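You operate a simulated robot arm through the tools that you are given. There is no shell and no other tool. Be economical: measure what you need, move in short steps, check, and stop when the job is done.

You are at the controls of a simulated two-armed robot. One attempt, no reset.

Task
Hold the blue oven dish steady and scour off the baked-on crust.
Fine: dip the scourer in the washing bowl's suds, lay it back after; then stand the dish in the big bowl under the spout and rinse it cold, tap shut.
Where things are to end (x, y in the base frame): blue oven dish within 0.06 m of [0.69, 0.65].

It is judged by the outcome, as a careful person would: the job done as asked, and still so three seconds after it is handed in. It fails if anything else is knocked over, pushed out of place, dropped, spilled or broken.

Robot
Two 7-joint arms with two-finger grippers on one trunk, on a base that drives. Base frame: it is fixed to the floor where the robot stands at the start and does not move with it; the origin is under the middle of the robot, x ahead of it, y to its left, z up; the surface under the hand at the start is at about z = 0.91. Units: m, rad, N and s.
The left shoulder is at the start at [0.078, 0.151, 0.988], the right one opposite. With the tool pointing down near the work surface each hand reaches from about 0.1 to 0.78 m from the robot's upright axis, wherever it stands, measured 20 degrees to its own side. Places, roughly: cleaning spot on the blue oven dish [0.6, 0.1, 0.9]; cold tap lever [0.9, 0.3, 1]; rinsing spot on the blue oven dish [0.6, 0.1, 0.9]; washing bowl (33x21x10 cm) [0.5, -0.3, 0.9]. Payload 2.54 kg a hand.
Tool frame (each hand has its own): the origin (TCP) lies between the finger pads and is the grasp point; the fingertips stand 0.03 m ahead of it; z points along the fingers, y is the line along which they close. Largest opening 0.116 m; the body of the gripper starts 0.095 m behind the TCP.
Orientation is that of the tool frame in the base frame, as a unit quaternion [w, x, y, z]. With the fingers straight down and closing along the base's y, the tool's x points along the base's -x, its y along +y and its z along -z.

Tools
- The arms move only by the tool nudge_tool. It takes "left_commands", "right_commands" or both (then of equal length, played together; a hand with none holds still); each is a list of rows, each a list of 7 numbers: the turn, a rotation vector about the tool's x, y, z in units of 5 degrees (1.0 is 5 degrees), then the shift along the tool's x, y, z in units of 50 mm (1.0 is 50 mm), then the gripper command, from -1 (shut) to 1 (fully open), values between in proportion. In form: [[ax, ay, az, x, y, z, fingers], ...]. A call has 1 to 20 rows; each row shifts and turns the commanded pose from where the row before left it, along the tool's axes as they then stand. A call with a number of a shift or a turn outside -1 to 1 is refused whole. A row lasts 0.2 s, in which the tool goes at most 0.05 m and 0.15 rad; a call with a longer step from one row to the next is refused whole, and so is a gripper value outside its range. A pose out of reach is approached as far as the arm can. The call stops where the force on the tool passes 40 N (or 10 N more than at its start, if that is more) or the arm is blocked; 0.2 s more then pass. Each finger travels about 0.072 m/s and halts on what it meets, pressing with about 33 N; the grip force reading is that of the motor and also rises with nothing between the fingers. The clock runs only during rows and for 0.2 s after the last one: add rows that do not move to give the fingers time. It gives the time, the measured TCP pose, the force on the tool (base axes), the opening and the grip force at its end, in the units of the frame above (readings bear some noise), with the torque about the TCP (base axes, N m) and any sound that the robot's microphone picked up.
- Cameras (640 x 400 px; columns grow to the right, rows downward): "scene" is now at [0.1615, -0.0068, 1.1263]; the picture's right is [-0.08, -1.00, 0.00], its down [-0.38, 0.03, -0.92] and it looks along [0.92, -0.08, -0.38] (base axes); focal length 214 px, centre (320, 200). "left" rides on the left gripper at [0.069, 0.015, -0.122] in its tool frame; the picture's right is [-0.21, 0.98, 0.00], its down [-0.83, -0.18, -0.53] and it looks along [-0.52, -0.11, 0.85] (tool axes); focal length 251 px, centre (320, 200). "right" rides on the right gripper at [0.069, -0.015, -0.122] in its tool frame; the picture's right is [0.21, 0.98, 0.00], its down [-0.83, 0.18, -0.53] and it looks along [-0.52, 0.11, 0.85] (tool axes); focal length 251 px, centre (320, 200). There is no depth. A picture from a camera that has moved, and an enlarged one, comes with that camera's place and axes in the base frame and with its lens.
- snapshot(camera): a new picture of that camera. No time passes.
- lift_body(by): slides the trunk up (or, below 0, down) by that many m; the arms and the scene camera ride with it, the base frame stays. It gives what a move gives, with no picture.
- base_move(legs): drives the robot by 1 to 6 legs, each [ahead, left, turn to the left] in m, m and rad, along the robot's own axes; the way and the turn of a leg run together, so that a leg with both is an arc; at most 1.5 m and 3.142 rad a leg. The arms and the cameras ride along, it lands a little off, and it stops where it bumps. It gives what a move gives.
- aim_head(pan, tilt): turns the head with the scene camera to pan (to the left, within 1.396 rad either way) and tilt (down, from -0.506 to 1.204), counted from straight ahead of the robot. It gives what a move gives.
- close_up(camera, box): a new picture of the part [left, top, right, bottom] of that camera's present view, enlarged. No time passes.
- job_done(): hands the job in; it is judged then, once.

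Work in short steps. Places have to be worked out from the pictures, the camera data and where the tool is seen: move nearer, look again, correct. Check each grasp and each placing, and mend what went wrong. You have 120 turns and 108 pictures in all, those below and enlarged ones among them. Open the grippers and draw the arms clear of the work before you hand the job in, unless the task says otherwise; then end with one line.

The tools are called after "Request:" as a command line: name --argument value ..., lists and objects as JSON in quotes. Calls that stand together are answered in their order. nudge_tool: Moves the arms, as the interface text tells. Its arguments: {"type":"object","properties":{"left_commands":{"type":"array"},"right_commands":{"type":"array"}},"required":[]} The other tools are called the same way: lift_body (by) slides the trunk up or down; base_move (legs) drives the base; aim_head (pan, tilt) turns the head that bears the scene camera; snapshot (camera) takes a picture; close_up (camera, box) takes an enlarged picture of a part of a camera's view; job_done () hands the job in.

At the start:

```text
clock: 0.0
left_tool_pos: [0.4478, 0.2759, 0.9985]
left_ee_rot: [0.0, 0.0, 1.0, 0.0]
left_contact_force: [0.1, -0.3, 0.2]
left_moment: [0.0, -0.04, -0.03]
left_opening: 0.1157
left_grasp_force: 0.1
right_tool_pos: [0.4045, -0.0454, 1.001]
right_ee_rot: [0.0, 0.0, 1.0, 0.0]
right_contact_force: [-0.4, -0.3, -0.6]
right_moment: [-0.04, 0.02, 0.0]
right_opening: 0.1161
right_grasp_force: 0.0
trunk travel left (down, up): [-0.225, 0.064]
robot x, y, heading: [0.001, 0.0006, -0.003]
head pan, tilt: [-0.082, 0.393]
```

scene: 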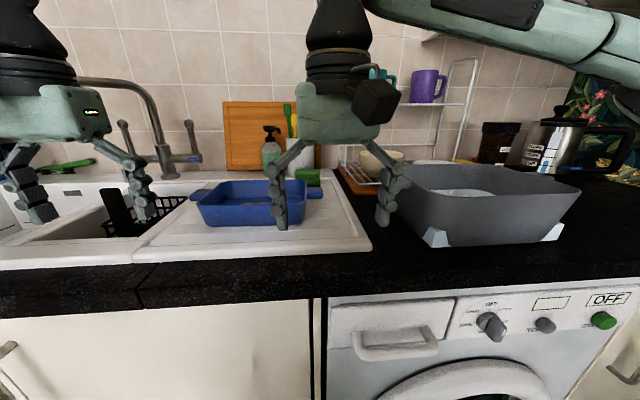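
right: 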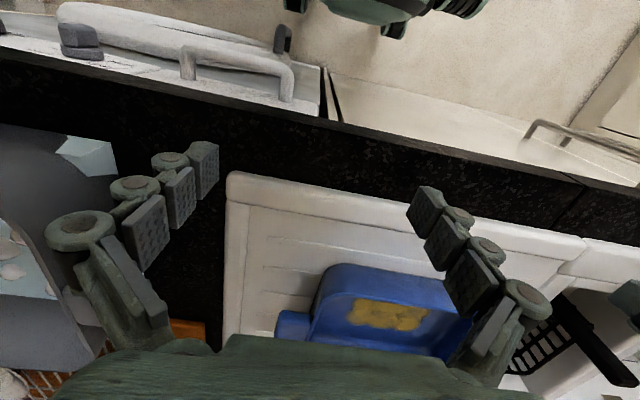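
left: 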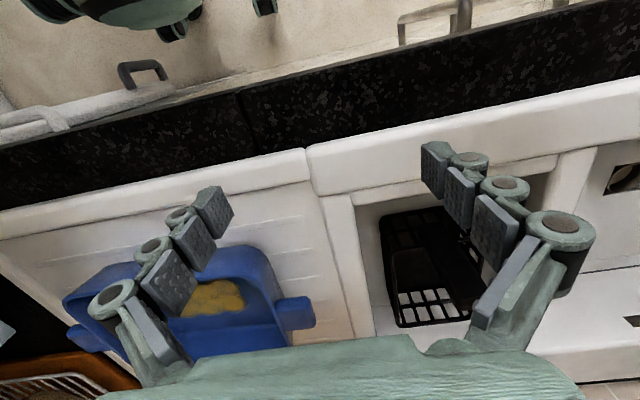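

I start by looking closer at the counter around the dish, the scourer and the sink side, with the head turned a little left.

Request:
close_up --camera "scene" --box '[180, 90, 420, 240]'

Request:
aim_head --pan 0.6 --tilt 0.5

Request:
snapshot --camera "scene"

```text
2.67 times, centred on (300, 165) of scene
camera zoom: at [0.1615, -0.0068, 1.1263], right [-0.08, -1.0, 0.0], down [-0.38, 0.03, -0.92], along [0.92, -0.08, -0.38], focal length 572 px, centre (373, 293)
```

zoom: 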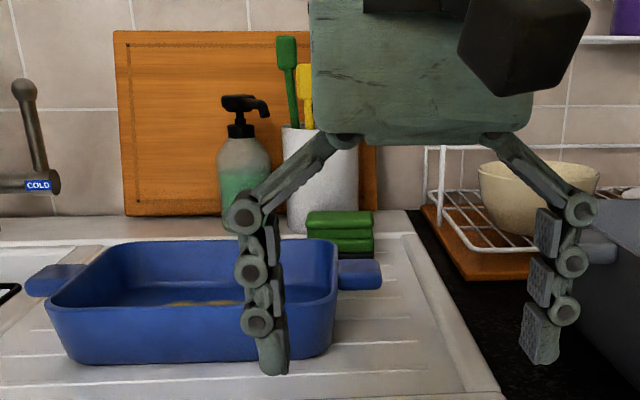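

```text
clock: 1.1
left_tool_pos: [0.4472, 0.2737, 1.0004]
left_ee_rot: [0.0, 0.0, 1.0, 0.0]
left_contact_force: [0.7, -0.4, 0.7]
left_moment: [0.02, 0.01, 0.0]
left_opening: 0.1164
left_grasp_force: 0.0
right_tool_pos: [0.4045, -0.0446, 0.9997]
right_ee_rot: [0.0, -0.001, 1.0, 0.0]
right_contact_force: [-0.5, -0.3, -0.2]
right_moment: [-0.02, -0.02, -0.02]
right_opening: 0.1159
right_grasp_force: 0.0
trunk travel left (down, up): [-0.225, 0.064]
robot x, y, heading: [-0.0001, 0.0013, 0.003]
head pan, tilt: [0.6, 0.499]
```

```text
103 pictures are left
camera scene: at [0.1442, 0.0521, 1.1165], right [0.56, -0.83, 0.0], down [-0.4, -0.27, -0.88], along [0.72, 0.5, -0.48], focal length 214 px, centre (320, 200)
```

scene: 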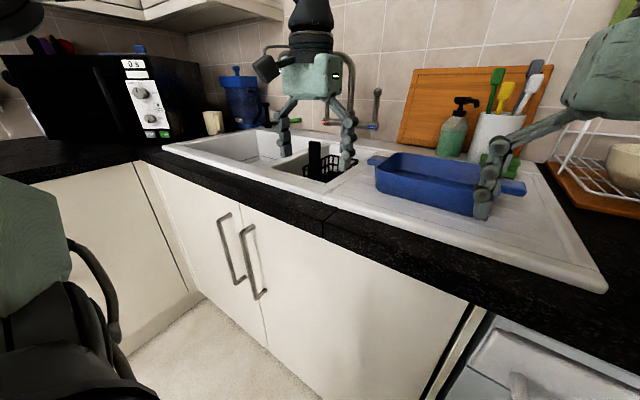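

The dish lies on the drainer, the green scourer behind its right end, the sink with two bowls to the left. I raise the trunk for a better view and look at the sink and the washing bowl.

Request:
lift_body --by 0.06

Request:
close_up --camera "scene" --box '[140, 30, 460, 230]'

Request:
aim_head --pan -0.4 --tilt 0.6

Request:
snapshot --camera "scene"

Request:
snapshot --camera "right"

```text
clock: 2.1
left_tool_pos: [0.4472, 0.275, 1.0594]
left_ee_rot: [0.0, 0.0, 1.0, 0.0]
left_contact_force: [0.6, 0.7, -0.9]
left_moment: [0.01, 0.02, 0.02]
left_opening: 0.1158
left_grasp_force: 0.0
right_tool_pos: [0.4058, -0.0456, 1.0603]
right_ee_rot: [0.0, 0.0, 1.0, 0.0]
right_contact_force: [1.1, -0.5, 0.2]
right_moment: [0.02, -0.02, -0.01]
right_opening: 0.116
right_grasp_force: 0.1
trunk travel left (down, up): [-0.285, 0.004]
robot x, y, heading: [-0.0035, -0.0013, -0.003]
head pan, tilt: [0.6, 0.499]
```

```text
2.00 times, centred on (300, 130) of scene
camera zoom: at [0.1444, 0.0522, 1.1763], right [0.56, -0.83, 0.0], down [-0.4, -0.27, -0.88], along [0.72, 0.5, -0.48], focal length 429 px, centre (360, 340)
```

zoom: 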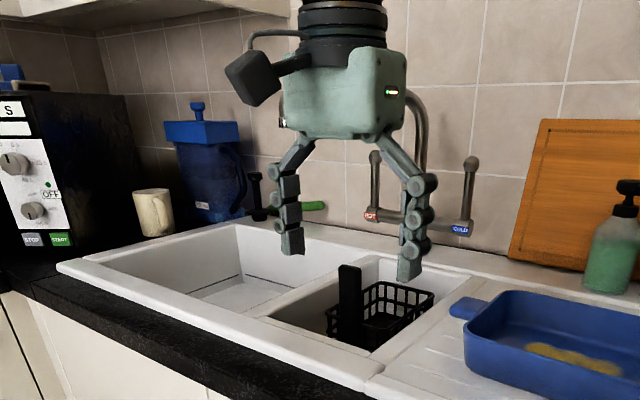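

```text
clock: 3.3
left_tool_pos: [0.4472, 0.2739, 1.0598]
left_ee_rot: [0.0, 0.0, 1.0, 0.001]
left_contact_force: [0.1, -0.1, 0.1]
left_moment: [0.01, -0.01, 0.0]
left_opening: 0.1159
left_grasp_force: 0.0
right_tool_pos: [0.4056, -0.045, 1.0607]
right_ee_rot: [0.0, 0.0, 1.0, 0.001]
right_contact_force: [-0.6, 0.1, -0.4]
right_moment: [0.01, -0.02, -0.01]
right_opening: 0.1162
right_grasp_force: 0.1
trunk travel left (down, up): [-0.285, 0.004]
robot x, y, heading: [-0.0021, -0.0003, 0.003]
head pan, tilt: [-0.4, 0.6]
```

```text
101 pictures are left
camera scene: at [0.1505, -0.0335, 1.1674], right [-0.39, -0.92, 0.0], down [-0.52, 0.22, -0.83], along [0.76, -0.32, -0.56], focal length 214 px, centre (320, 200)
```

scene: 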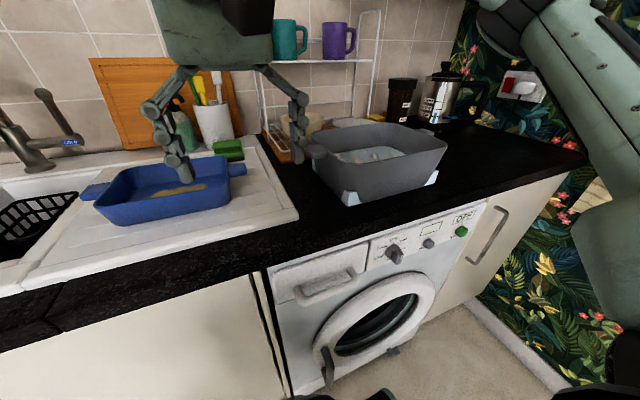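

```text
100 pictures are left
camera right: at [0.3354, -0.06, 1.1823], right [-0.21, 0.98, 0.0], down [0.83, 0.18, 0.53], along [0.52, 0.11, -0.85], focal length 251 px, centre (320, 200)
```

right: 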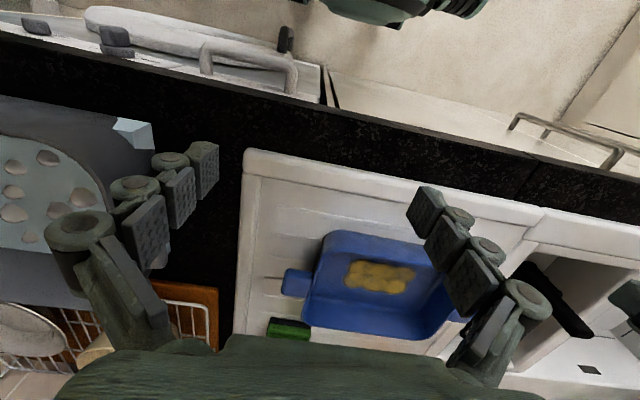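

The dish centre is near (0.61, 0.09), its handles at about y = -0.04 and 0.21. I draw both hands back a little so that the cameras see the sink, tap and scourer freely.

Request:
nudge_tool --left_commands '[[0, 0, 0, 0.8, 0, -0.5, 1], [0, 0, 0, 0.8, 0, -0.5, 1], [0, 0, 0, 0.8, 0, -0.5, 1], [0, 0, 0, 0.8, 0, -0.5, 1]]' --right_commands '[[0, 0, 0, -0.7, -0.5, -0.6, 1], [0, 0, 0, -0.7, -0.5, -0.6, 1], [0, 0, 0, -0.7, -0.5, -0.6, 1], [0, 0, 0, -0.7, -0.5, -0.6, 1]]'

Request:
aim_head --pan 0.5 --tilt 0.5

Request:
snapshot --camera "scene"

Request:
snapshot --camera "right"

```text
refused: row 1 steps farther than a row can; nothing moved
```

```text
clock: 4.5
left_tool_pos: [0.4468, 0.275, 1.061]
left_ee_rot: [0.0, 0.0, 1.0, -0.001]
left_contact_force: [0.6, -0.1, -0.8]
left_moment: [0.0, 0.03, -0.01]
left_opening: 0.1158
left_grasp_force: 0.0
right_tool_pos: [0.4052, -0.0449, 1.0593]
right_ee_rot: [0.0, 0.0, 1.0, 0.0]
right_contact_force: [-0.9, -0.1, 0.4]
right_moment: [0.0, 0.03, -0.04]
right_opening: 0.1162
right_grasp_force: 0.0
trunk travel left (down, up): [-0.285, 0.004]
robot x, y, heading: [0.0002, -0.0013, -0.005]
head pan, tilt: [0.499, 0.499]
```

```text
99 pictures are left
camera scene: at [0.149, 0.0443, 1.1765], right [0.48, -0.88, 0.0], down [-0.42, -0.23, -0.88], along [0.77, 0.42, -0.48], focal length 214 px, centre (320, 200)
```

scene: 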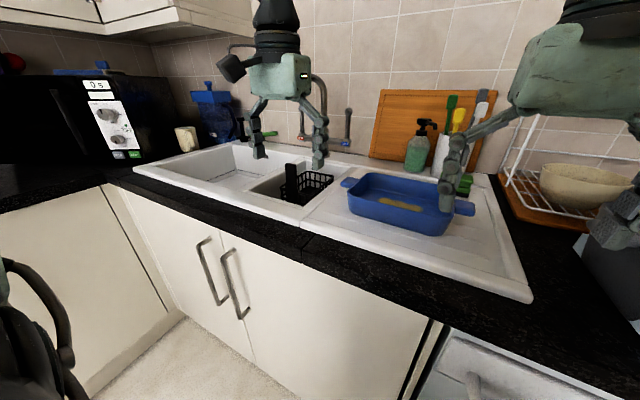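

```text
98 pictures are left
camera right: at [0.3353, -0.06, 1.1823], right [-0.21, 0.98, 0.0], down [0.83, 0.18, 0.53], along [0.52, 0.11, -0.85], focal length 251 px, centre (320, 200)
```

right: 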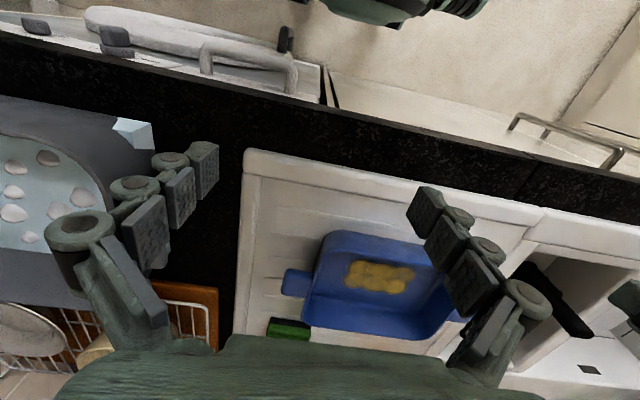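

The step of the right hand was just too long; I repeat it slightly shorter.

Request:
nudge_tool --left_commands '[[0, 0, 0, 0.8, 0, -0.4, 1], [0, 0, 0, 0.8, 0, -0.4, 1], [0, 0, 0, 0.8, 0, -0.4, 1], [0, 0, 0, 0.8, 0, -0.4, 1]]' --right_commands '[[0, 0, 0, -0.6, -0.2, -0.5, 1], [0, 0, 0, -0.6, -0.2, -0.5, 1], [0, 0, 0, -0.6, -0.2, -0.5, 1], [0, 0, 0, -0.6, -0.2, -0.5, 1]]'

Request:
snapshot --camera "scene"

Request:
snapshot --camera "right"

```text
clock: 5.5
left_tool_pos: [0.2861, 0.2748, 1.1408]
left_ee_rot: [-0.001, 0.0, 1.0, 0.001]
left_contact_force: [0.2, -0.9, 0.2]
left_moment: [0.0, -0.03, -0.01]
left_opening: 0.1159
left_grasp_force: 0.1
right_tool_pos: [0.5255, -0.0859, 1.1625]
right_ee_rot: [0.001, -0.001, 1.0, 0.0]
right_contact_force: [-0.4, -0.2, -0.7]
right_moment: [-0.03, -0.01, 0.0]
right_opening: 0.1157
right_grasp_force: 0.2
trunk travel left (down, up): [-0.285, 0.004]
robot x, y, heading: [0.0011, -0.0001, 0.002]
head pan, tilt: [0.499, 0.499]
```

```text
97 pictures are left
camera scene: at [0.1482, 0.0446, 1.1765], right [0.48, -0.88, 0.0], down [-0.42, -0.23, -0.88], along [0.77, 0.42, -0.48], focal length 214 px, centre (320, 200)
```

scene: 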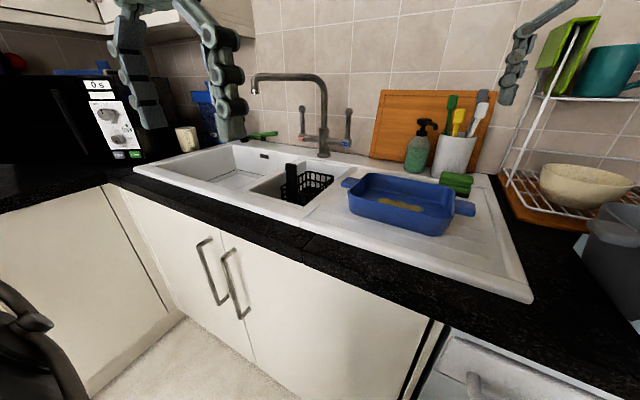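

```text
96 pictures are left
camera right: at [0.4559, -0.0994, 1.2848], right [-0.22, 0.98, 0.0], down [0.82, 0.18, 0.53], along [0.52, 0.11, -0.84], focal length 251 px, centre (320, 200)
```

right: 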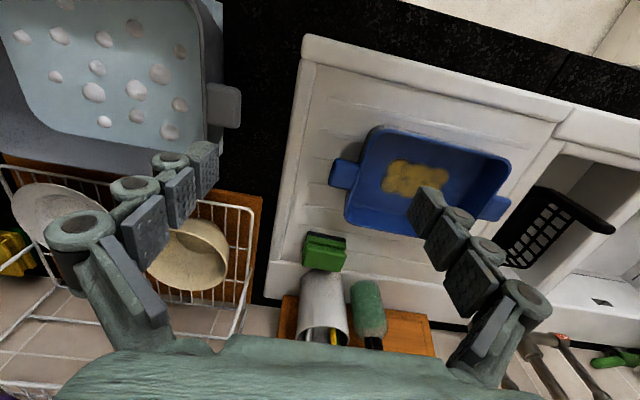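

Now I enlarge the tap region and the scourer region for measuring.

Request:
close_up --camera "scene" --box '[120, 60, 360, 210]'

Request:
close_up --camera "right" --box '[260, 110, 520, 280]'

Request:
close_up --camera "scene" --box '[320, 140, 520, 260]'

```text
2.67 times, centred on (240, 135) of scene
camera zoom: at [0.1482, 0.0446, 1.1765], right [0.48, -0.88, 0.0], down [-0.42, -0.23, -0.88], along [0.77, 0.42, -0.48], focal length 572 px, centre (533, 373)
```

zoom: 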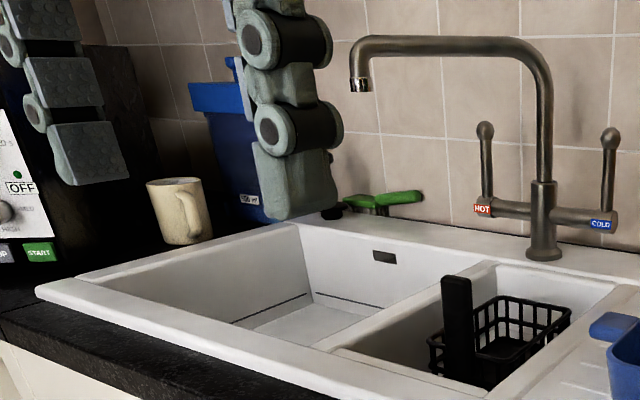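

```text
2.35 times, centred on (390, 195) of right
camera zoom: at [0.4559, -0.0994, 1.2848], right [-0.22, 0.98, 0.0], down [0.82, 0.18, 0.53], along [0.52, 0.11, -0.84], focal length 592 px, centre (155, 212)
```

zoom: 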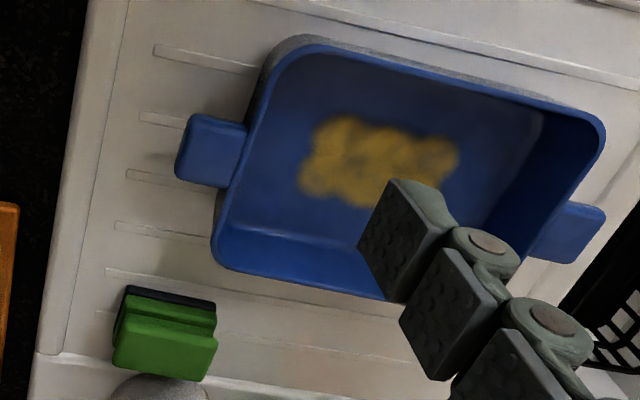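

```text
3.20 times, centred on (420, 200) of scene
camera zoom: at [0.1482, 0.0446, 1.1765], right [0.48, -0.88, 0.0], down [-0.42, -0.23, -0.88], along [0.77, 0.42, -0.48], focal length 686 px, centre (0, 200)
```

zoom: 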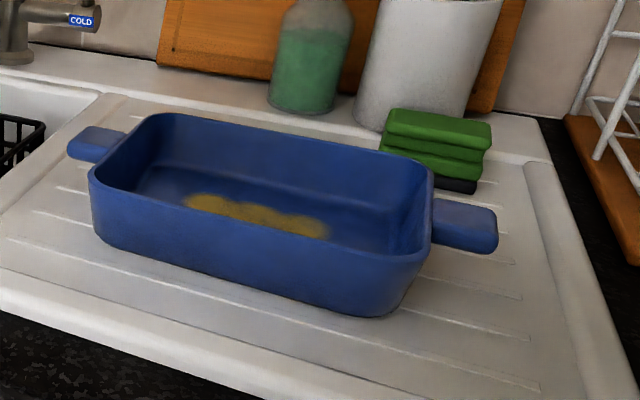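

The scourer (green block over a black pad, about 7.5 x 5 cm) sits near (0.787, -0.02), just at the reach limit, so I drive 6 cm ahead first.

Request:
base_move --legs '[[0.06, 0, 0]]'

Request:
snapshot --camera "right"

```text
clock: 6.6
left_tool_pos: [0.3356, 0.2746, 1.1401]
left_ee_rot: [0.001, 0.003, 1.0, 0.0]
left_contact_force: [-0.6, -0.2, -0.1]
left_moment: [0.04, -0.07, 0.03]
left_opening: 0.116
left_grasp_force: 0.1
right_tool_pos: [0.5726, -0.0872, 1.1613]
right_ee_rot: [-0.001, 0.004, 1.0, 0.0]
right_contact_force: [-0.8, -0.2, -1.1]
right_moment: [0.01, -0.05, 0.04]
right_opening: 0.1159
right_grasp_force: 0.0
trunk travel left (down, up): [-0.285, 0.004]
robot x, y, heading: [0.0448, 0.0016, -0.011]
head pan, tilt: [0.499, 0.499]
stopped in leg 1: the robot was blocked; the commanded pose is now the measured one
```

```text
92 pictures are left
camera right: at [0.5031, -0.1013, 1.2834], right [-0.21, 0.98, 0.0], down [0.83, 0.18, 0.53], along [0.52, 0.11, -0.85], focal length 251 px, centre (320, 200)
```

right: 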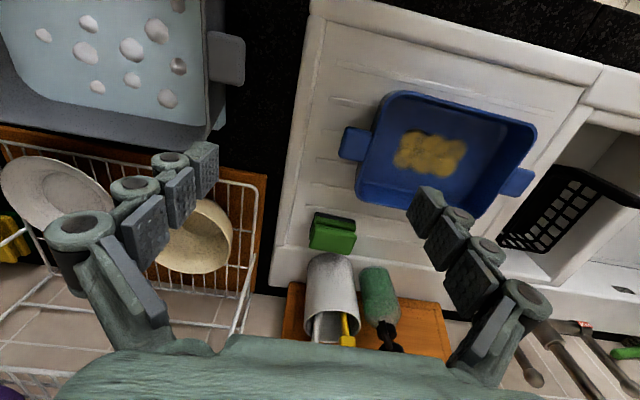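

Base touches the cupboard, good enough. Scourer centre now reads (0.78, -0.02); I move the right hand above it and look again.

Request:
nudge_tool --right_commands '[[0, 0, 0, -0.83, 0.27, 0.1, 1], [0, 0, 0, -0.83, 0.27, 0.1, 1], [0, 0, 0, -0.83, 0.27, 0.2, 1], [0, 0, 0, -0.83, 0.27, 0.3, 1], [0, 0, 0, -0.83, 0.27, 0.3, 1], [0, 0, 0, 0, 0, 0, 1]]'

Request:
snapshot --camera "right"

Request:
aim_head --pan -0.03 --tilt 0.4

Request:
close_up --camera "scene" --box '[220, 100, 420, 230]'

```text
clock: 8.0
left_tool_pos: [0.3364, 0.2736, 1.1421]
left_ee_rot: [0.0, 0.003, 1.0, 0.0]
left_contact_force: [-0.8, 0.1, 0.6]
left_moment: [0.04, -0.06, -0.03]
left_opening: 0.1162
left_grasp_force: 0.0
right_tool_pos: [0.724, -0.0403, 1.1068]
right_ee_rot: [0.0, 0.006, 1.0, 0.0]
right_contact_force: [-0.2, -0.2, 0.7]
right_moment: [0.02, -0.01, 0.01]
right_opening: 0.1161
right_grasp_force: 0.0
right hand out of reach, approached as far as the arm can: row 4, 5
trunk travel left (down, up): [-0.285, 0.004]
robot x, y, heading: [0.047, 0.0036, -0.004]
head pan, tilt: [0.499, 0.499]
```

```text
91 pictures are left
camera right: at [0.654, -0.0546, 1.2291], right [-0.21, 0.98, 0.0], down [0.83, 0.17, 0.53], along [0.52, 0.11, -0.85], focal length 251 px, centre (320, 200)
```

right: 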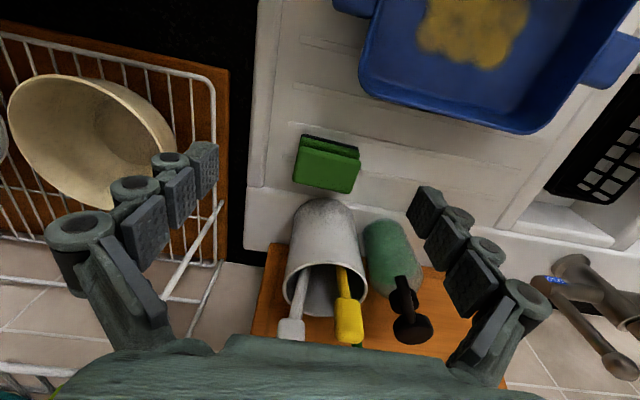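

```text
clock: 8.9
left_tool_pos: [0.3372, 0.2746, 1.1388]
left_ee_rot: [-0.002, 0.002, 1.0, -0.001]
left_contact_force: [-0.1, 0.6, 0.5]
left_moment: [0.0, -0.03, -0.02]
left_opening: 0.116
left_grasp_force: 0.0
right_tool_pos: [0.7242, -0.0388, 1.1059]
right_ee_rot: [-0.002, 0.005, 1.0, 0.0]
right_contact_force: [0.6, -0.4, 0.3]
right_moment: [0.02, 0.03, -0.02]
right_opening: 0.116
right_grasp_force: 0.1
trunk travel left (down, up): [-0.285, 0.004]
robot x, y, heading: [0.0499, 0.0029, -0.008]
head pan, tilt: [-0.03, 0.4]
```

```text
3.08 times, centred on (320, 165) of scene
camera zoom: at [0.2094, -0.0014, 1.1856], right [-0.04, -1.0, 0.0], down [-0.39, 0.01, -0.92], along [0.92, -0.03, -0.39], focal length 660 px, centre (320, 308)
```

zoom: 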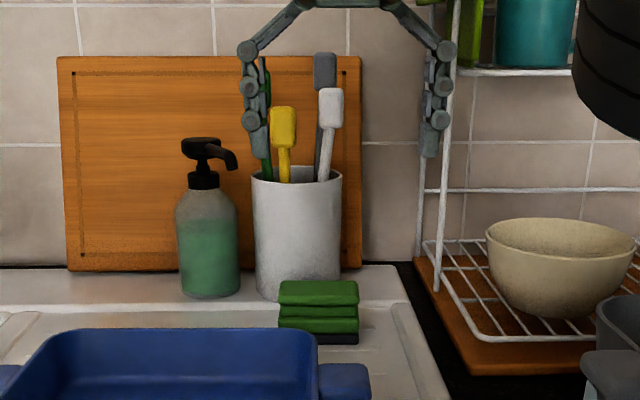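

Hand reads (0.724, -0.039), reach shrinks when high. I sink while going forward and read again.

Request:
nudge_tool --right_commands '[[0, 0, 0, 0, 0.2, 0.6, 1], [0, 0, 0, 0, 0.2, 0.6, 1], [0, 0, 0, 0, 0, 0.3, 1], [0, 0, 0, 0, 0, 0, 1]]'

Request:
snapshot --camera "right"

```text
clock: 9.9
left_tool_pos: [0.336, 0.2742, 1.1406]
left_ee_rot: [0.0, 0.002, 1.0, -0.001]
left_contact_force: [-0.2, 0.4, 0.1]
left_moment: [-0.01, -0.01, 0.0]
left_opening: 0.1157
left_grasp_force: 0.0
right_tool_pos: [0.7259, -0.0195, 1.0335]
right_ee_rot: [-0.001, 0.005, 1.0, 0.0]
right_contact_force: [0.0, -0.3, -0.6]
right_moment: [-0.02, 0.04, 0.01]
right_opening: 0.1161
right_grasp_force: 0.1
trunk travel left (down, up): [-0.285, 0.004]
robot x, y, heading: [0.0495, 0.0043, -0.009]
head pan, tilt: [-0.03, 0.4]
```

```text
89 pictures are left
camera right: at [0.6561, -0.0334, 1.1549], right [-0.21, 0.98, 0.0], down [0.83, 0.17, 0.53], along [0.52, 0.11, -0.85], focal length 251 px, centre (320, 200)
```

right: 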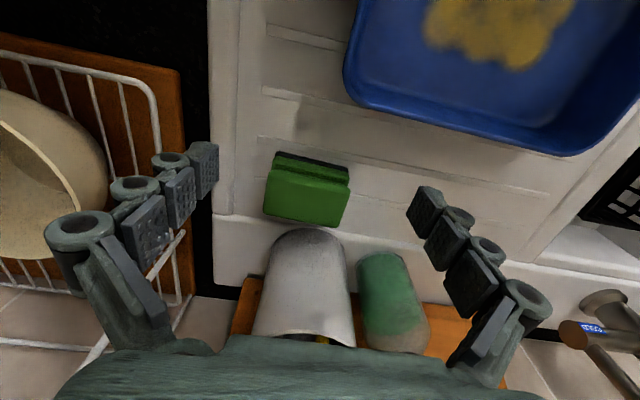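

I continue forward 5 cm and down 4 cm, keeping the fingertips about level with the scourer's top.

Request:
nudge_tool --right_commands '[[0, 0, 0, -0.3, 0, 0.5, 1], [0, 0, 0, -0.4, 0, 0.4, 1], [0, 0, 0, -0.4, 0, 0, 1], [0, 0, 0, 0, 0, 0, 1]]'

Request:
snapshot --camera "right"

```text
clock: 10.9
left_tool_pos: [0.3363, 0.2754, 1.1405]
left_ee_rot: [-0.001, 0.003, 1.0, -0.001]
left_contact_force: [-0.3, 0.8, -1.2]
left_moment: [-0.05, 0.0, 0.02]
left_opening: 0.1162
left_grasp_force: 0.1
right_tool_pos: [0.7651, -0.0233, 0.9863]
right_ee_rot: [-0.002, 0.005, 1.0, -0.001]
right_contact_force: [0.2, 0.3, -1.1]
right_moment: [-0.01, -0.02, 0.03]
right_opening: 0.1165
right_grasp_force: 0.0
right hand out of reach, approached as far as the arm can: row 3
trunk travel left (down, up): [-0.285, 0.004]
robot x, y, heading: [0.05, 0.0018, -0.006]
head pan, tilt: [-0.03, 0.4]
```

```text
88 pictures are left
camera right: at [0.6954, -0.0363, 1.1083], right [-0.21, 0.98, 0.0], down [0.83, 0.18, 0.53], along [0.52, 0.11, -0.85], focal length 251 px, centre (320, 200)
```

right: 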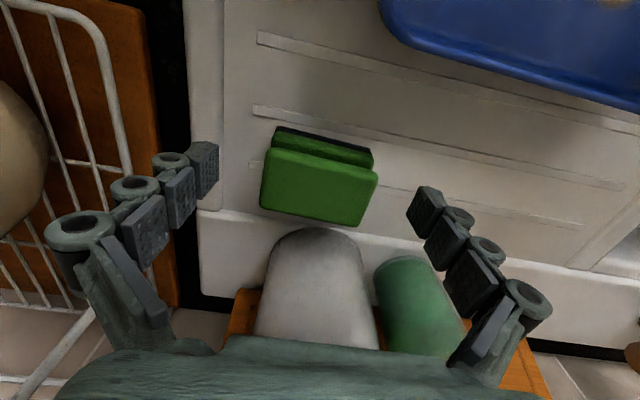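

The scourer sits right between the fingertips. I sink 3 cm and close.

Request:
nudge_tool --right_commands '[[0, 0, 0, 0, 0.06, 0.3, 1], [0, 0, 0, -0.1, 0, 0.3, 1], [0, 0, 0, 0, 0, 0, 0.5], [0, 0, 0, 0, 0, 0, 0], [0, 0, 0, 0, 0, 0, -1], [0, 0, 0, 0, 0, 0, -1], [0, 0, 0, 0, 0, 0, -1]]'

Request:
snapshot --camera "right"

```text
clock: 12.5
left_tool_pos: [0.337, 0.2755, 1.1402]
left_ee_rot: [0.0, 0.002, 1.0, -0.001]
left_contact_force: [-0.1, 0.5, -0.7]
left_moment: [0.0, -0.01, -0.02]
left_opening: 0.116
left_grasp_force: 0.1
right_tool_pos: [0.7687, -0.0199, 0.9562]
right_ee_rot: [-0.002, 0.005, 1.0, -0.001]
right_contact_force: [0.8, -1.2, 2.2]
right_moment: [-0.22, -0.03, -0.01]
right_opening: 0.0746
right_grasp_force: 32.7
trunk travel left (down, up): [-0.285, 0.004]
robot x, y, heading: [0.0516, -0.0006, -0.01]
head pan, tilt: [-0.03, 0.4]
```

```text
87 pictures are left
camera right: at [0.7, -0.0342, 1.0786], right [-0.21, 0.98, 0.0], down [0.83, 0.17, 0.53], along [0.52, 0.11, -0.85], focal length 251 px, centre (320, 200)
```

right: 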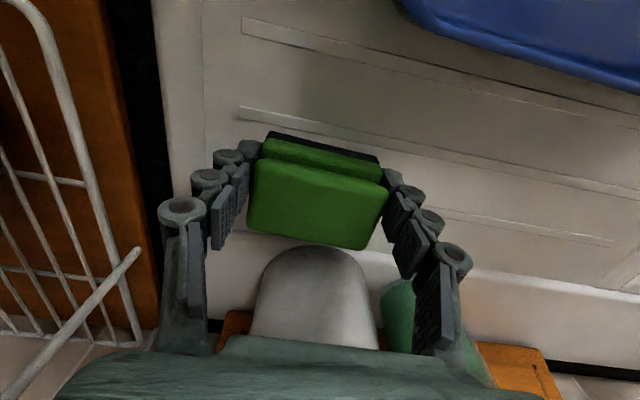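

Grip is firm at 0.075 m on the scourer (it stood with TCP at 0.769, -0.020, 0.956). I lift it, draw back and carry it over the washing bowl.

Request:
nudge_tool --right_commands '[[0, 0, 0, 0, 0, -0.7, -1], [0, 0, 0, 0.5, 0, -0.8, -1], [0, 0, 0, 0.5, 0, -0.8, -1], [0, 0, 0, 0.5, 0, -0.8, -1], [0, 0, 0, 0.5, -0.6, -0.2, -1], [0, 0, 0, 0.5, -0.7, 0, -1], [0, 0, 0, 0.5, -0.7, 0, -1], [0, 0, 0, 0.5, -0.7, 0, -1], [0, 0, 0, 0.5, -0.7, 0, -1], [0, 0, 0, 0.5, -0.7, 0, -1], [0, 0, 0, 0.4, -0.7, 0, -1], [0, 0, 0, 0, 0, 0, -1]]'

Request:
snapshot --camera "right"

Request:
aim_head --pan -0.6 --tilt 0.7

Request:
snapshot --camera "scene"

```text
clock: 15.1
left_tool_pos: [0.3386, 0.2763, 1.139]
left_ee_rot: [-0.002, 0.002, 1.0, -0.002]
left_contact_force: [-0.6, 0.2, -0.4]
left_moment: [-0.06, 0.1, -0.04]
left_opening: 0.116
left_grasp_force: 0.0
right_tool_pos: [0.6512, -0.1439, 1.1158]
right_ee_rot: [-0.002, 0.004, 1.0, -0.002]
right_contact_force: [0.0, 0.4, -1.0]
right_moment: [-0.09, 0.09, -0.03]
right_opening: 0.0743
right_grasp_force: 32.3
right hand out of reach, approached as far as the arm can: row 1, 2, 3, 4, 5, 6, 7, 8
trunk travel left (down, up): [-0.285, 0.004]
robot x, y, heading: [0.0446, 0.0024, -0.005]
head pan, tilt: [-0.03, 0.4]
```

```text
86 pictures are left
camera right: at [0.5817, -0.157, 1.238], right [-0.21, 0.98, 0.0], down [0.83, 0.18, 0.53], along [0.52, 0.11, -0.85], focal length 251 px, centre (320, 200)
```

right: 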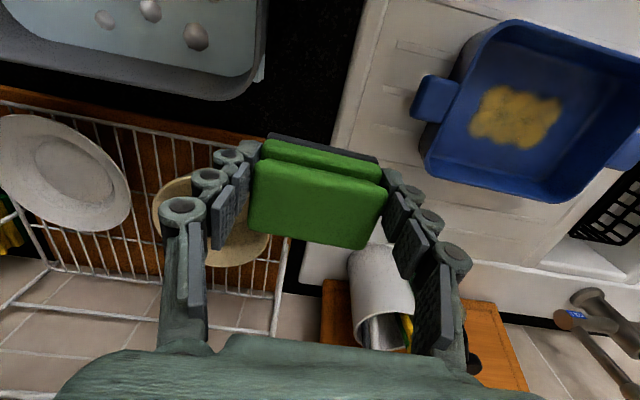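

```text
clock: 16.1
left_tool_pos: [0.3366, 0.2734, 1.139]
left_ee_rot: [-0.001, 0.003, 1.0, 0.0]
left_contact_force: [0.0, 0.8, 0.2]
left_moment: [0.0, 0.02, -0.03]
left_opening: 0.1162
left_grasp_force: 0.0
right_tool_pos: [0.6501, -0.1451, 1.1168]
right_ee_rot: [-0.002, 0.004, 1.0, -0.001]
right_contact_force: [0.0, -0.8, -1.1]
right_moment: [-0.01, 0.0, -0.01]
right_opening: 0.0742
right_grasp_force: 33.1
trunk travel left (down, up): [-0.285, 0.004]
robot x, y, heading: [0.0515, 0.0028, -0.006]
head pan, tilt: [-0.6, 0.7]
```

```text
85 pictures are left
camera scene: at [0.1867, -0.0467, 1.1588], right [-0.57, -0.82, 0.0], down [-0.53, 0.37, -0.77], along [0.63, -0.44, -0.64], focal length 214 px, centre (320, 200)
```

scene: 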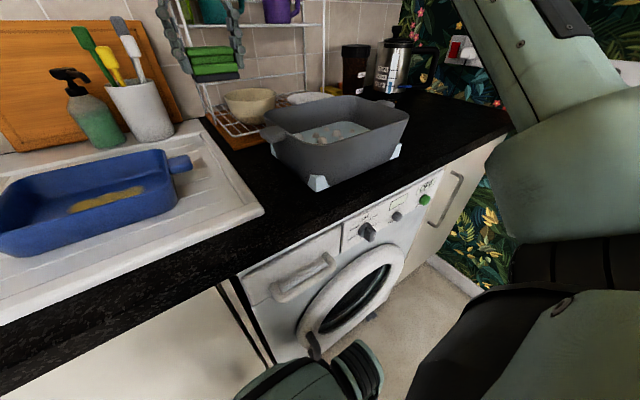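

The scourer is held with its black pad below. I move on over the washing bowl's middle (0.5, -0.3) and look.

Request:
nudge_tool --right_commands '[[0, 0, 0, 0.6, -0.62, 0, -1], [0, 0, 0, 0.6, -0.62, 0, -1], [0, 0, 0, 0.6, -0.62, 0, -1], [0, 0, 0, 0.6, -0.62, 0, -1], [0, 0, 0, 0.6, -0.62, 0, -1], [0, 0, 0, 0, 0, 0, -1]]'

Request:
snapshot --camera "right"

Request:
close_up --camera "scene" --box '[220, 60, 460, 210]'

```text
clock: 17.5
left_tool_pos: [0.3377, 0.274, 1.1398]
left_ee_rot: [-0.001, 0.004, 1.0, -0.001]
left_contact_force: [-0.3, -0.5, 0.3]
left_moment: [-0.01, 0.02, -0.01]
left_opening: 0.1159
left_grasp_force: 0.1
right_tool_pos: [0.4988, -0.2973, 1.1167]
right_ee_rot: [-0.002, 0.003, 1.0, -0.001]
right_contact_force: [0.1, -0.3, 0.7]
right_moment: [0.02, 0.02, 0.01]
right_opening: 0.0742
right_grasp_force: 33.1
trunk travel left (down, up): [-0.285, 0.004]
robot x, y, heading: [0.0482, 0.0012, -0.011]
head pan, tilt: [-0.6, 0.7]
```

```text
84 pictures are left
camera right: at [0.4294, -0.3111, 1.2398], right [-0.21, 0.98, 0.0], down [0.83, 0.18, 0.53], along [0.52, 0.11, -0.85], focal length 251 px, centre (320, 200)
```

right: 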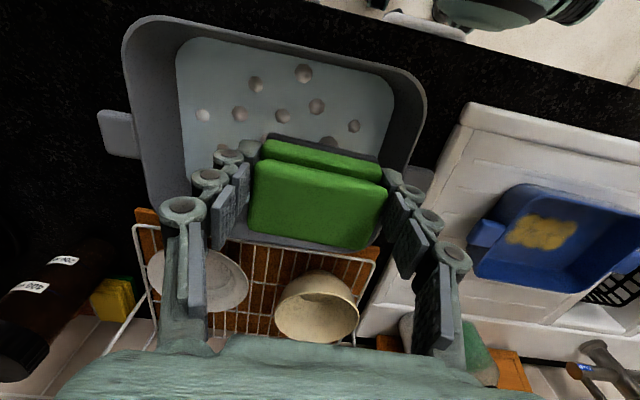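

```text
2.67 times, centred on (340, 135) of scene
camera zoom: at [0.1869, -0.0464, 1.1587], right [-0.57, -0.82, 0.0], down [-0.53, 0.37, -0.76], along [0.63, -0.44, -0.64], focal length 572 px, centre (267, 373)
```

zoom: 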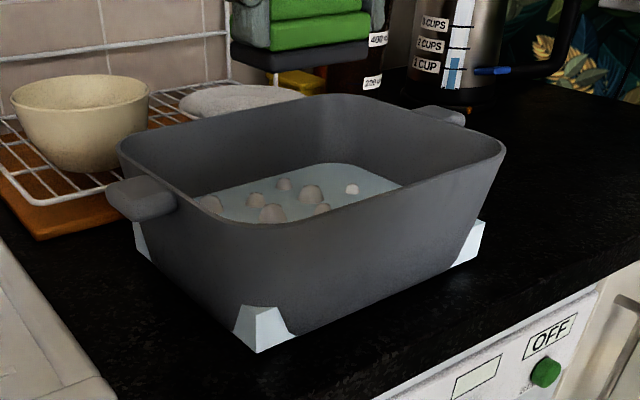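

The bowl's middle works out at about (0.53, -0.34), rim at about z = 1.01. I go there and lower the pad into the suds.

Request:
nudge_tool --right_commands '[[0, 0, 0, -0.31, -0.43, 0, -1], [0, 0, 0, -0.31, -0.43, 0, -1], [0, 0, 0, 0, 0, 0.6, -1], [0, 0, 0, 0, 0, 0.6, -1], [0, 0, 0, 0, 0, 0.6, -1], [0, 0, 0, 0, 0, 0.4, -1], [0, 0, 0, 0, 0, 0, -1]]'

Request:
snapshot --camera "right"

Request:
close_up --camera "scene" --box '[220, 60, 460, 210]'

```text
clock: 19.1
left_tool_pos: [0.3371, 0.2747, 1.1392]
left_ee_rot: [-0.001, 0.003, 1.0, 0.0]
left_contact_force: [-1.0, 0.1, -0.3]
left_moment: [-0.02, 0.01, 0.03]
left_opening: 0.1162
left_grasp_force: 0.0
right_tool_pos: [0.5285, -0.3398, 1.0057]
right_ee_rot: [-0.001, 0.005, 1.0, -0.001]
right_contact_force: [0.0, 0.4, 0.2]
right_moment: [-0.01, -0.02, 0.0]
right_opening: 0.0742
right_grasp_force: 32.7
trunk travel left (down, up): [-0.285, 0.004]
robot x, y, heading: [0.0471, 0.005, -0.006]
head pan, tilt: [-0.6, 0.7]
```

```text
82 pictures are left
camera right: at [0.4588, -0.3536, 1.1283], right [-0.21, 0.98, 0.0], down [0.83, 0.18, 0.53], along [0.52, 0.11, -0.85], focal length 251 px, centre (320, 200)
```

right: 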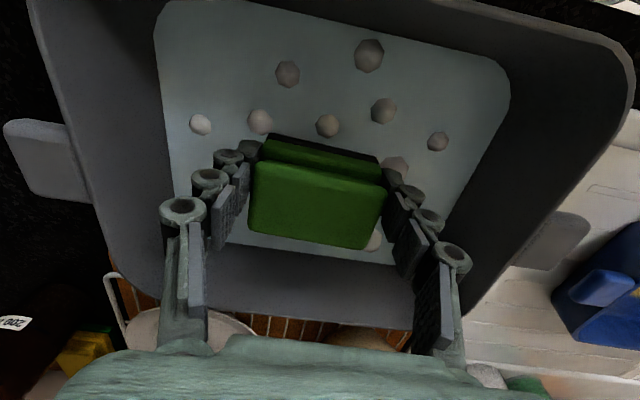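

```text
2.67 times, centred on (340, 135) of scene
camera zoom: at [0.1866, -0.0466, 1.1588], right [-0.57, -0.82, 0.0], down [-0.53, 0.37, -0.76], along [0.63, -0.44, -0.64], focal length 572 px, centre (267, 373)
```

zoom: 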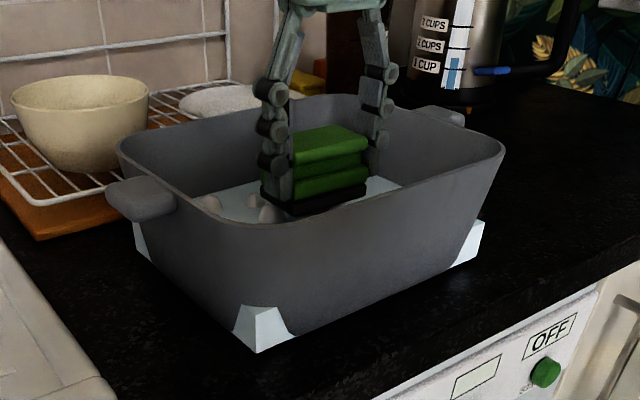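

The pad is well inside, just above the water. I shift 1.5 cm toward me and go down 3 cm more.

Request:
nudge_tool --right_commands '[[0, 0, 0, 0.3, 0.0, 0, -1], [0, 0, 0, 0, 0, 0.3, -1], [0, 0, 0, 0, 0, 0.3, -1], [0, 0, 0, 0, 0, 0, -1]]'

Request:
close_up --camera "scene" --box '[240, 80, 420, 190]'

Request:
snapshot --camera "right"

```text
clock: 20.1
left_tool_pos: [0.338, 0.2752, 1.1401]
left_ee_rot: [-0.001, 0.003, 1.0, 0.0]
left_contact_force: [-0.1, 0.0, 0.0]
left_moment: [0.0, 0.01, 0.0]
left_opening: 0.1162
left_grasp_force: 0.0
right_tool_pos: [0.5139, -0.3383, 0.9763]
right_ee_rot: [-0.002, 0.004, 1.0, -0.001]
right_contact_force: [0.3, -0.3, -0.9]
right_moment: [-0.03, -0.01, 0.02]
right_opening: 0.074
right_grasp_force: 33.1
trunk travel left (down, up): [-0.285, 0.004]
robot x, y, heading: [0.0477, 0.0031, -0.003]
head pan, tilt: [-0.6, 0.7]
```

```text
3.56 times, centred on (330, 135) of scene
camera zoom: at [0.1866, -0.0466, 1.1588], right [-0.57, -0.82, 0.0], down [-0.53, 0.37, -0.76], along [0.63, -0.44, -0.64], focal length 763 px, centre (284, 431)
```

zoom: 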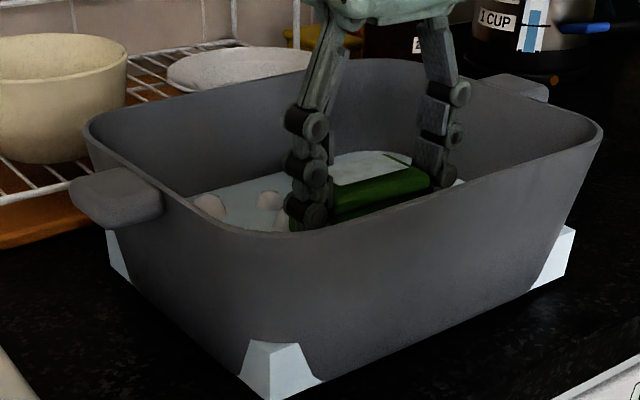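

```text
79 pictures are left
camera right: at [0.4442, -0.353, 1.0989], right [-0.21, 0.98, 0.0], down [0.83, 0.18, 0.53], along [0.52, 0.11, -0.85], focal length 251 px, centre (320, 200)
```

right: 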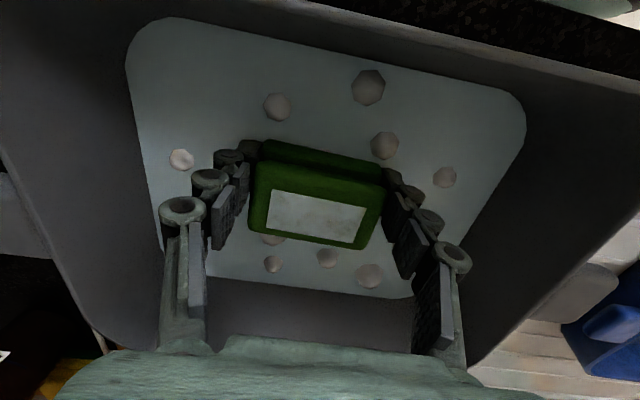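

White suds show on the scourer: it is soaked. I lift it above the bowl to drip while the left hand goes over the dish's left handle and begins its quarter turn, so that its fingers straddle the handle.

Request:
nudge_tool --left_commands '[[0, 0, 0, -0.9, -0.18, 0.1, 1], [0, 0, 0, -0.9, -0.18, 0.1, 1], [0, 0, 0, -0.9, -0.18, 0.1, 1], [0, 0, 0, -0.9, -0.18, 0.1, 1], [0, 0, 0, -0.9, -0.18, 0.1, 1], [0, 0, 0, -0.9, -0.18, 0.1, 1], [0, 0, 1, 0, 0, 0, 1], [0, 0, 1, 0, 0, 0, 1], [0, 0, 1, 0, 0, 0, 1], [0, 0, 1, 0, 0, 0, 1], [0, 0, 1, 0, 0, 0, 1], [0, 0, 1, 0, 0, 0, 1], [0, 0, 1, 0, 0, 0, 1], [0, 0, 1, 0, 0, 0, 1], [0, 0, 1, 0, 0, 0, 1], [0, 0, 1, 0, 0, 0, 1], [0, 0, 1, 0, 0, 0, 1], [0, 0, 1, 0, 0, 0, 1], [0, 0, 1, 0, 0, 0, 1], [0, 0, 1, 0, 0, 0, 1]]' --right_commands '[[0, 0, 0, 0, 0, 0, -1], [0, 0, 0, 0, 0, -0.2, -1], [0, 0, 0, 0, 0, -0.3, -1], [0, 0, 0, 0, 0, -0.4, -1], [0, 0, 0, 0, 0, -0.5, -1], [0, 0, 0, 0, 0, -0.5, -1], [0, 0, 0, 0, 0, -0.5, -1], [0, 0, 0, 0, 0, -0.4, -1], [0, 0, 0, 0, 0, 0, -1], [0, 0, 0, 0, 0, 0, -1], [0, 0, 0, 0, 0, 0, -1], [0, 0, 0, 0, 0, 0, -1], [0, 0, 0, 0, 0, 0, -1], [0, 0, 0, 0, 0, 0, -1], [0, 0, 0, 0, 0, 0, -1], [0, 0, 0, 0, 0, 0, -1], [0, 0, 0, 0, 0, 0, -1], [0, 0, 0, 0, 0, 0, -1], [0, 0, 0, 0, 0, 0, -1], [0, 0, 0, 0, 0, 0, -1]]'

Request:
snapshot --camera "left"

```text
clock: 24.3
left_tool_pos: [0.6073, 0.2183, 1.1099]
left_ee_rot: [0.0, 0.577, 0.817, 0.0]
left_contact_force: [0.3, 0.7, 1.0]
left_moment: [0.01, -0.01, -0.01]
left_opening: 0.1162
left_grasp_force: 0.1
right_tool_pos: [0.5152, -0.3404, 1.116]
right_ee_rot: [-0.003, 0.004, 1.0, 0.0]
right_contact_force: [0.3, 0.2, -0.8]
right_moment: [-0.01, 0.02, 0.02]
right_opening: 0.0742
right_grasp_force: 33.6
trunk travel left (down, up): [-0.285, 0.004]
robot x, y, heading: [0.0496, 0.0027, -0.008]
head pan, tilt: [-0.6, 0.7]
```

```text
78 pictures are left
camera left: at [0.5992, 0.29, 1.2328], right [0.99, 0.13, 0.0], down [0.11, -0.84, 0.53], along [0.07, -0.53, -0.85], focal length 251 px, centre (320, 200)
```

left: 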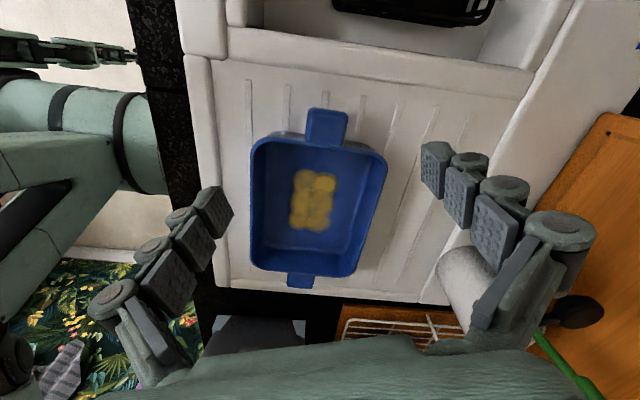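

The handle sits at (0.617, 0.213, 0.96). I finish the turn, lean the left hand outward by 25 degrees to leave room, and bring the scourer part of the way back.

Request:
nudge_tool --left_commands '[[0, 0, 1, 0, 0, 0, 1], [0, 0, 1, 0, 0, 0, 1], [0, 0, 1, 0, 0, 0, 1], [0, 0, 1, 0, 0, 0, 1], [0, -1, 0, 0, 0, 0, 1], [0, -1, 0, 0, 0, 0, 1], [0, -1, 0, 0, 0, 0, 1], [0, -1, 0, 0, 0, 0, 1], [0, -1, 0, 0, 0, 0, 1], [0, 0, 0, 0, 0.2, 0, 1]]' --right_commands '[[0, 0, 0, -0.2, 0.5, 0, -1], [0, 0, 0, -0.2, 0.5, 0, -1], [0, 0, 0, -0.2, 0.5, 0, -1], [0, 0, 0, -0.2, 0.5, 0, -1], [0, 0, 0, -0.2, 0.5, 0, -1], [0, 0, 0, -0.2, 0.5, 0, -1], [0, 0, 0, -0.2, 0.5, 0, -1], [0, 0, 0, -0.2, 0.5, 0, -1], [0, 0, 0, -0.2, 0.5, 0, -1], [0, 0, 0, 0, 0, 0, -1]]'

Request:
snapshot --camera "left"

```text
clock: 26.5
left_tool_pos: [0.6181, 0.2194, 1.1085]
left_ee_rot: [0.152, 0.692, 0.689, -0.155]
left_contact_force: [0.3, -0.1, -0.7]
left_moment: [0.01, 0.03, 0.0]
left_opening: 0.1162
left_grasp_force: 0.0
right_tool_pos: [0.6057, -0.117, 1.1138]
right_ee_rot: [-0.002, 0.004, 1.0, 0.0]
right_contact_force: [0.1, 0.0, 0.3]
right_moment: [0.02, 0.0, -0.02]
right_opening: 0.074
right_grasp_force: 32.9
trunk travel left (down, up): [-0.285, 0.004]
robot x, y, heading: [0.0491, 0.0034, -0.006]
head pan, tilt: [-0.6, 0.7]
```

```text
77 pictures are left
camera left: at [0.6336, 0.3332, 1.1911], right [0.98, -0.2, 0.09], down [-0.18, -0.52, 0.83], along [-0.12, -0.83, -0.54], focal length 251 px, centre (320, 200)
```

left: 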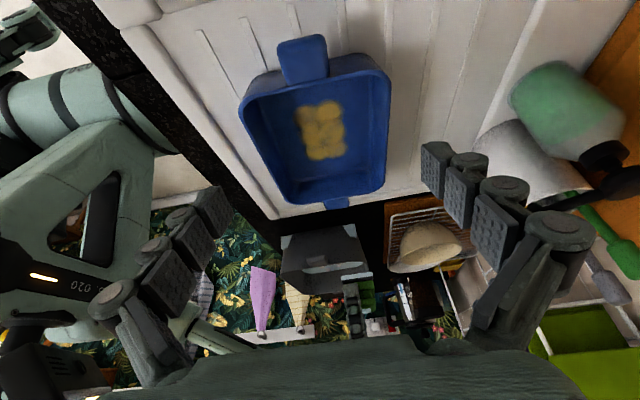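

Lean is right and the handle is below. I sink straight down 15 cm and close on the handle.

Request:
nudge_tool --left_commands '[[0, 0, 0, 0.32, 0, 0.54, 1], [0, 0, 0, 0.254, -0.03, 0.544, 1], [0, 0, 0, 0.254, 0, 0.544, 1], [0, 0, 0, 0.254, 0, 0.544, 1], [0, 0, 0, 0, 0, 0, 1]]'

Request:
snapshot --camera "left"

```text
clock: 27.7
left_tool_pos: [0.615, 0.2214, 0.9895]
left_ee_rot: [0.153, 0.692, 0.688, -0.155]
left_contact_force: [0.0, -0.1, 0.5]
left_moment: [0.03, 0.01, -0.03]
left_opening: 0.1162
left_grasp_force: 0.1
right_tool_pos: [0.6071, -0.1176, 1.1149]
right_ee_rot: [-0.002, 0.005, 1.0, -0.001]
right_contact_force: [-0.1, 0.5, -0.5]
right_moment: [0.03, 0.02, 0.03]
right_opening: 0.074
right_grasp_force: 33.0
trunk travel left (down, up): [-0.285, 0.004]
robot x, y, heading: [0.0478, 0.0005, -0.005]
head pan, tilt: [-0.6, 0.7]
```

```text
76 pictures are left
camera left: at [0.6312, 0.3362, 1.0712], right [0.98, -0.2, 0.09], down [-0.18, -0.52, 0.83], along [-0.12, -0.83, -0.54], focal length 251 px, centre (320, 200)
```

left: 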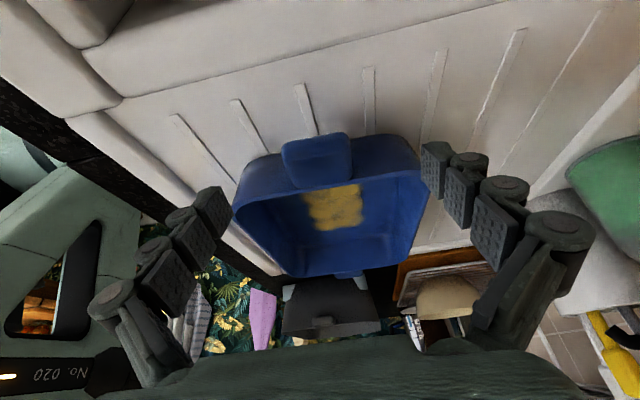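

The handle is centred between the fingers; down the last 3 cm and close gently.

Request:
nudge_tool --left_commands '[[0, 0, 0, 0.254, 0, 0.544, 1], [0, 0, 0, 0, 0, 0, 0.5], [0, 0, 0, 0, 0, 0, 0], [0, 0, 0, 0, 0, 0, -0.4], [0, 0, 0, 0, 0, 0, -1], [0, 0, 0, 0, 0, 0, -1], [0, 0, 0, 0, 0, 0, -1]]'

Request:
snapshot --camera "left"

```text
clock: 29.3
left_tool_pos: [0.6142, 0.2215, 0.9582]
left_ee_rot: [0.152, 0.692, 0.689, -0.154]
left_contact_force: [0.7, -0.7, -0.5]
left_moment: [0.02, -0.08, -0.27]
left_opening: 0.0426
left_grasp_force: 33.2
right_tool_pos: [0.6069, -0.1162, 1.1147]
right_ee_rot: [-0.002, 0.004, 1.0, -0.001]
right_contact_force: [-0.2, -0.2, -0.9]
right_moment: [0.03, 0.0, -0.01]
right_opening: 0.0738
right_grasp_force: 32.7
trunk travel left (down, up): [-0.285, 0.004]
robot x, y, heading: [0.0483, 0.001, -0.002]
head pan, tilt: [-0.6, 0.7]
```

```text
75 pictures are left
camera left: at [0.6307, 0.3353, 1.0402], right [0.98, -0.2, 0.09], down [-0.18, -0.52, 0.83], along [-0.12, -0.83, -0.54], focal length 251 px, centre (320, 200)
```

left: 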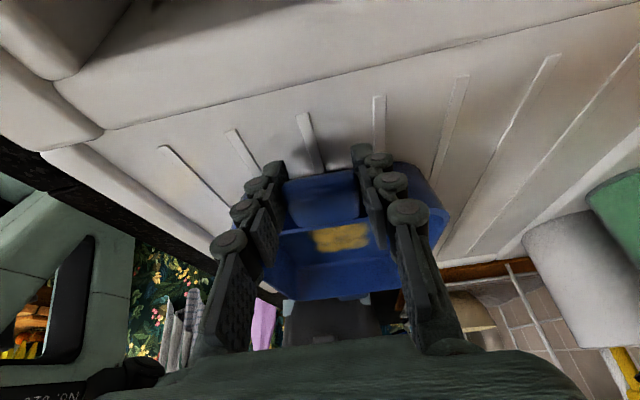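

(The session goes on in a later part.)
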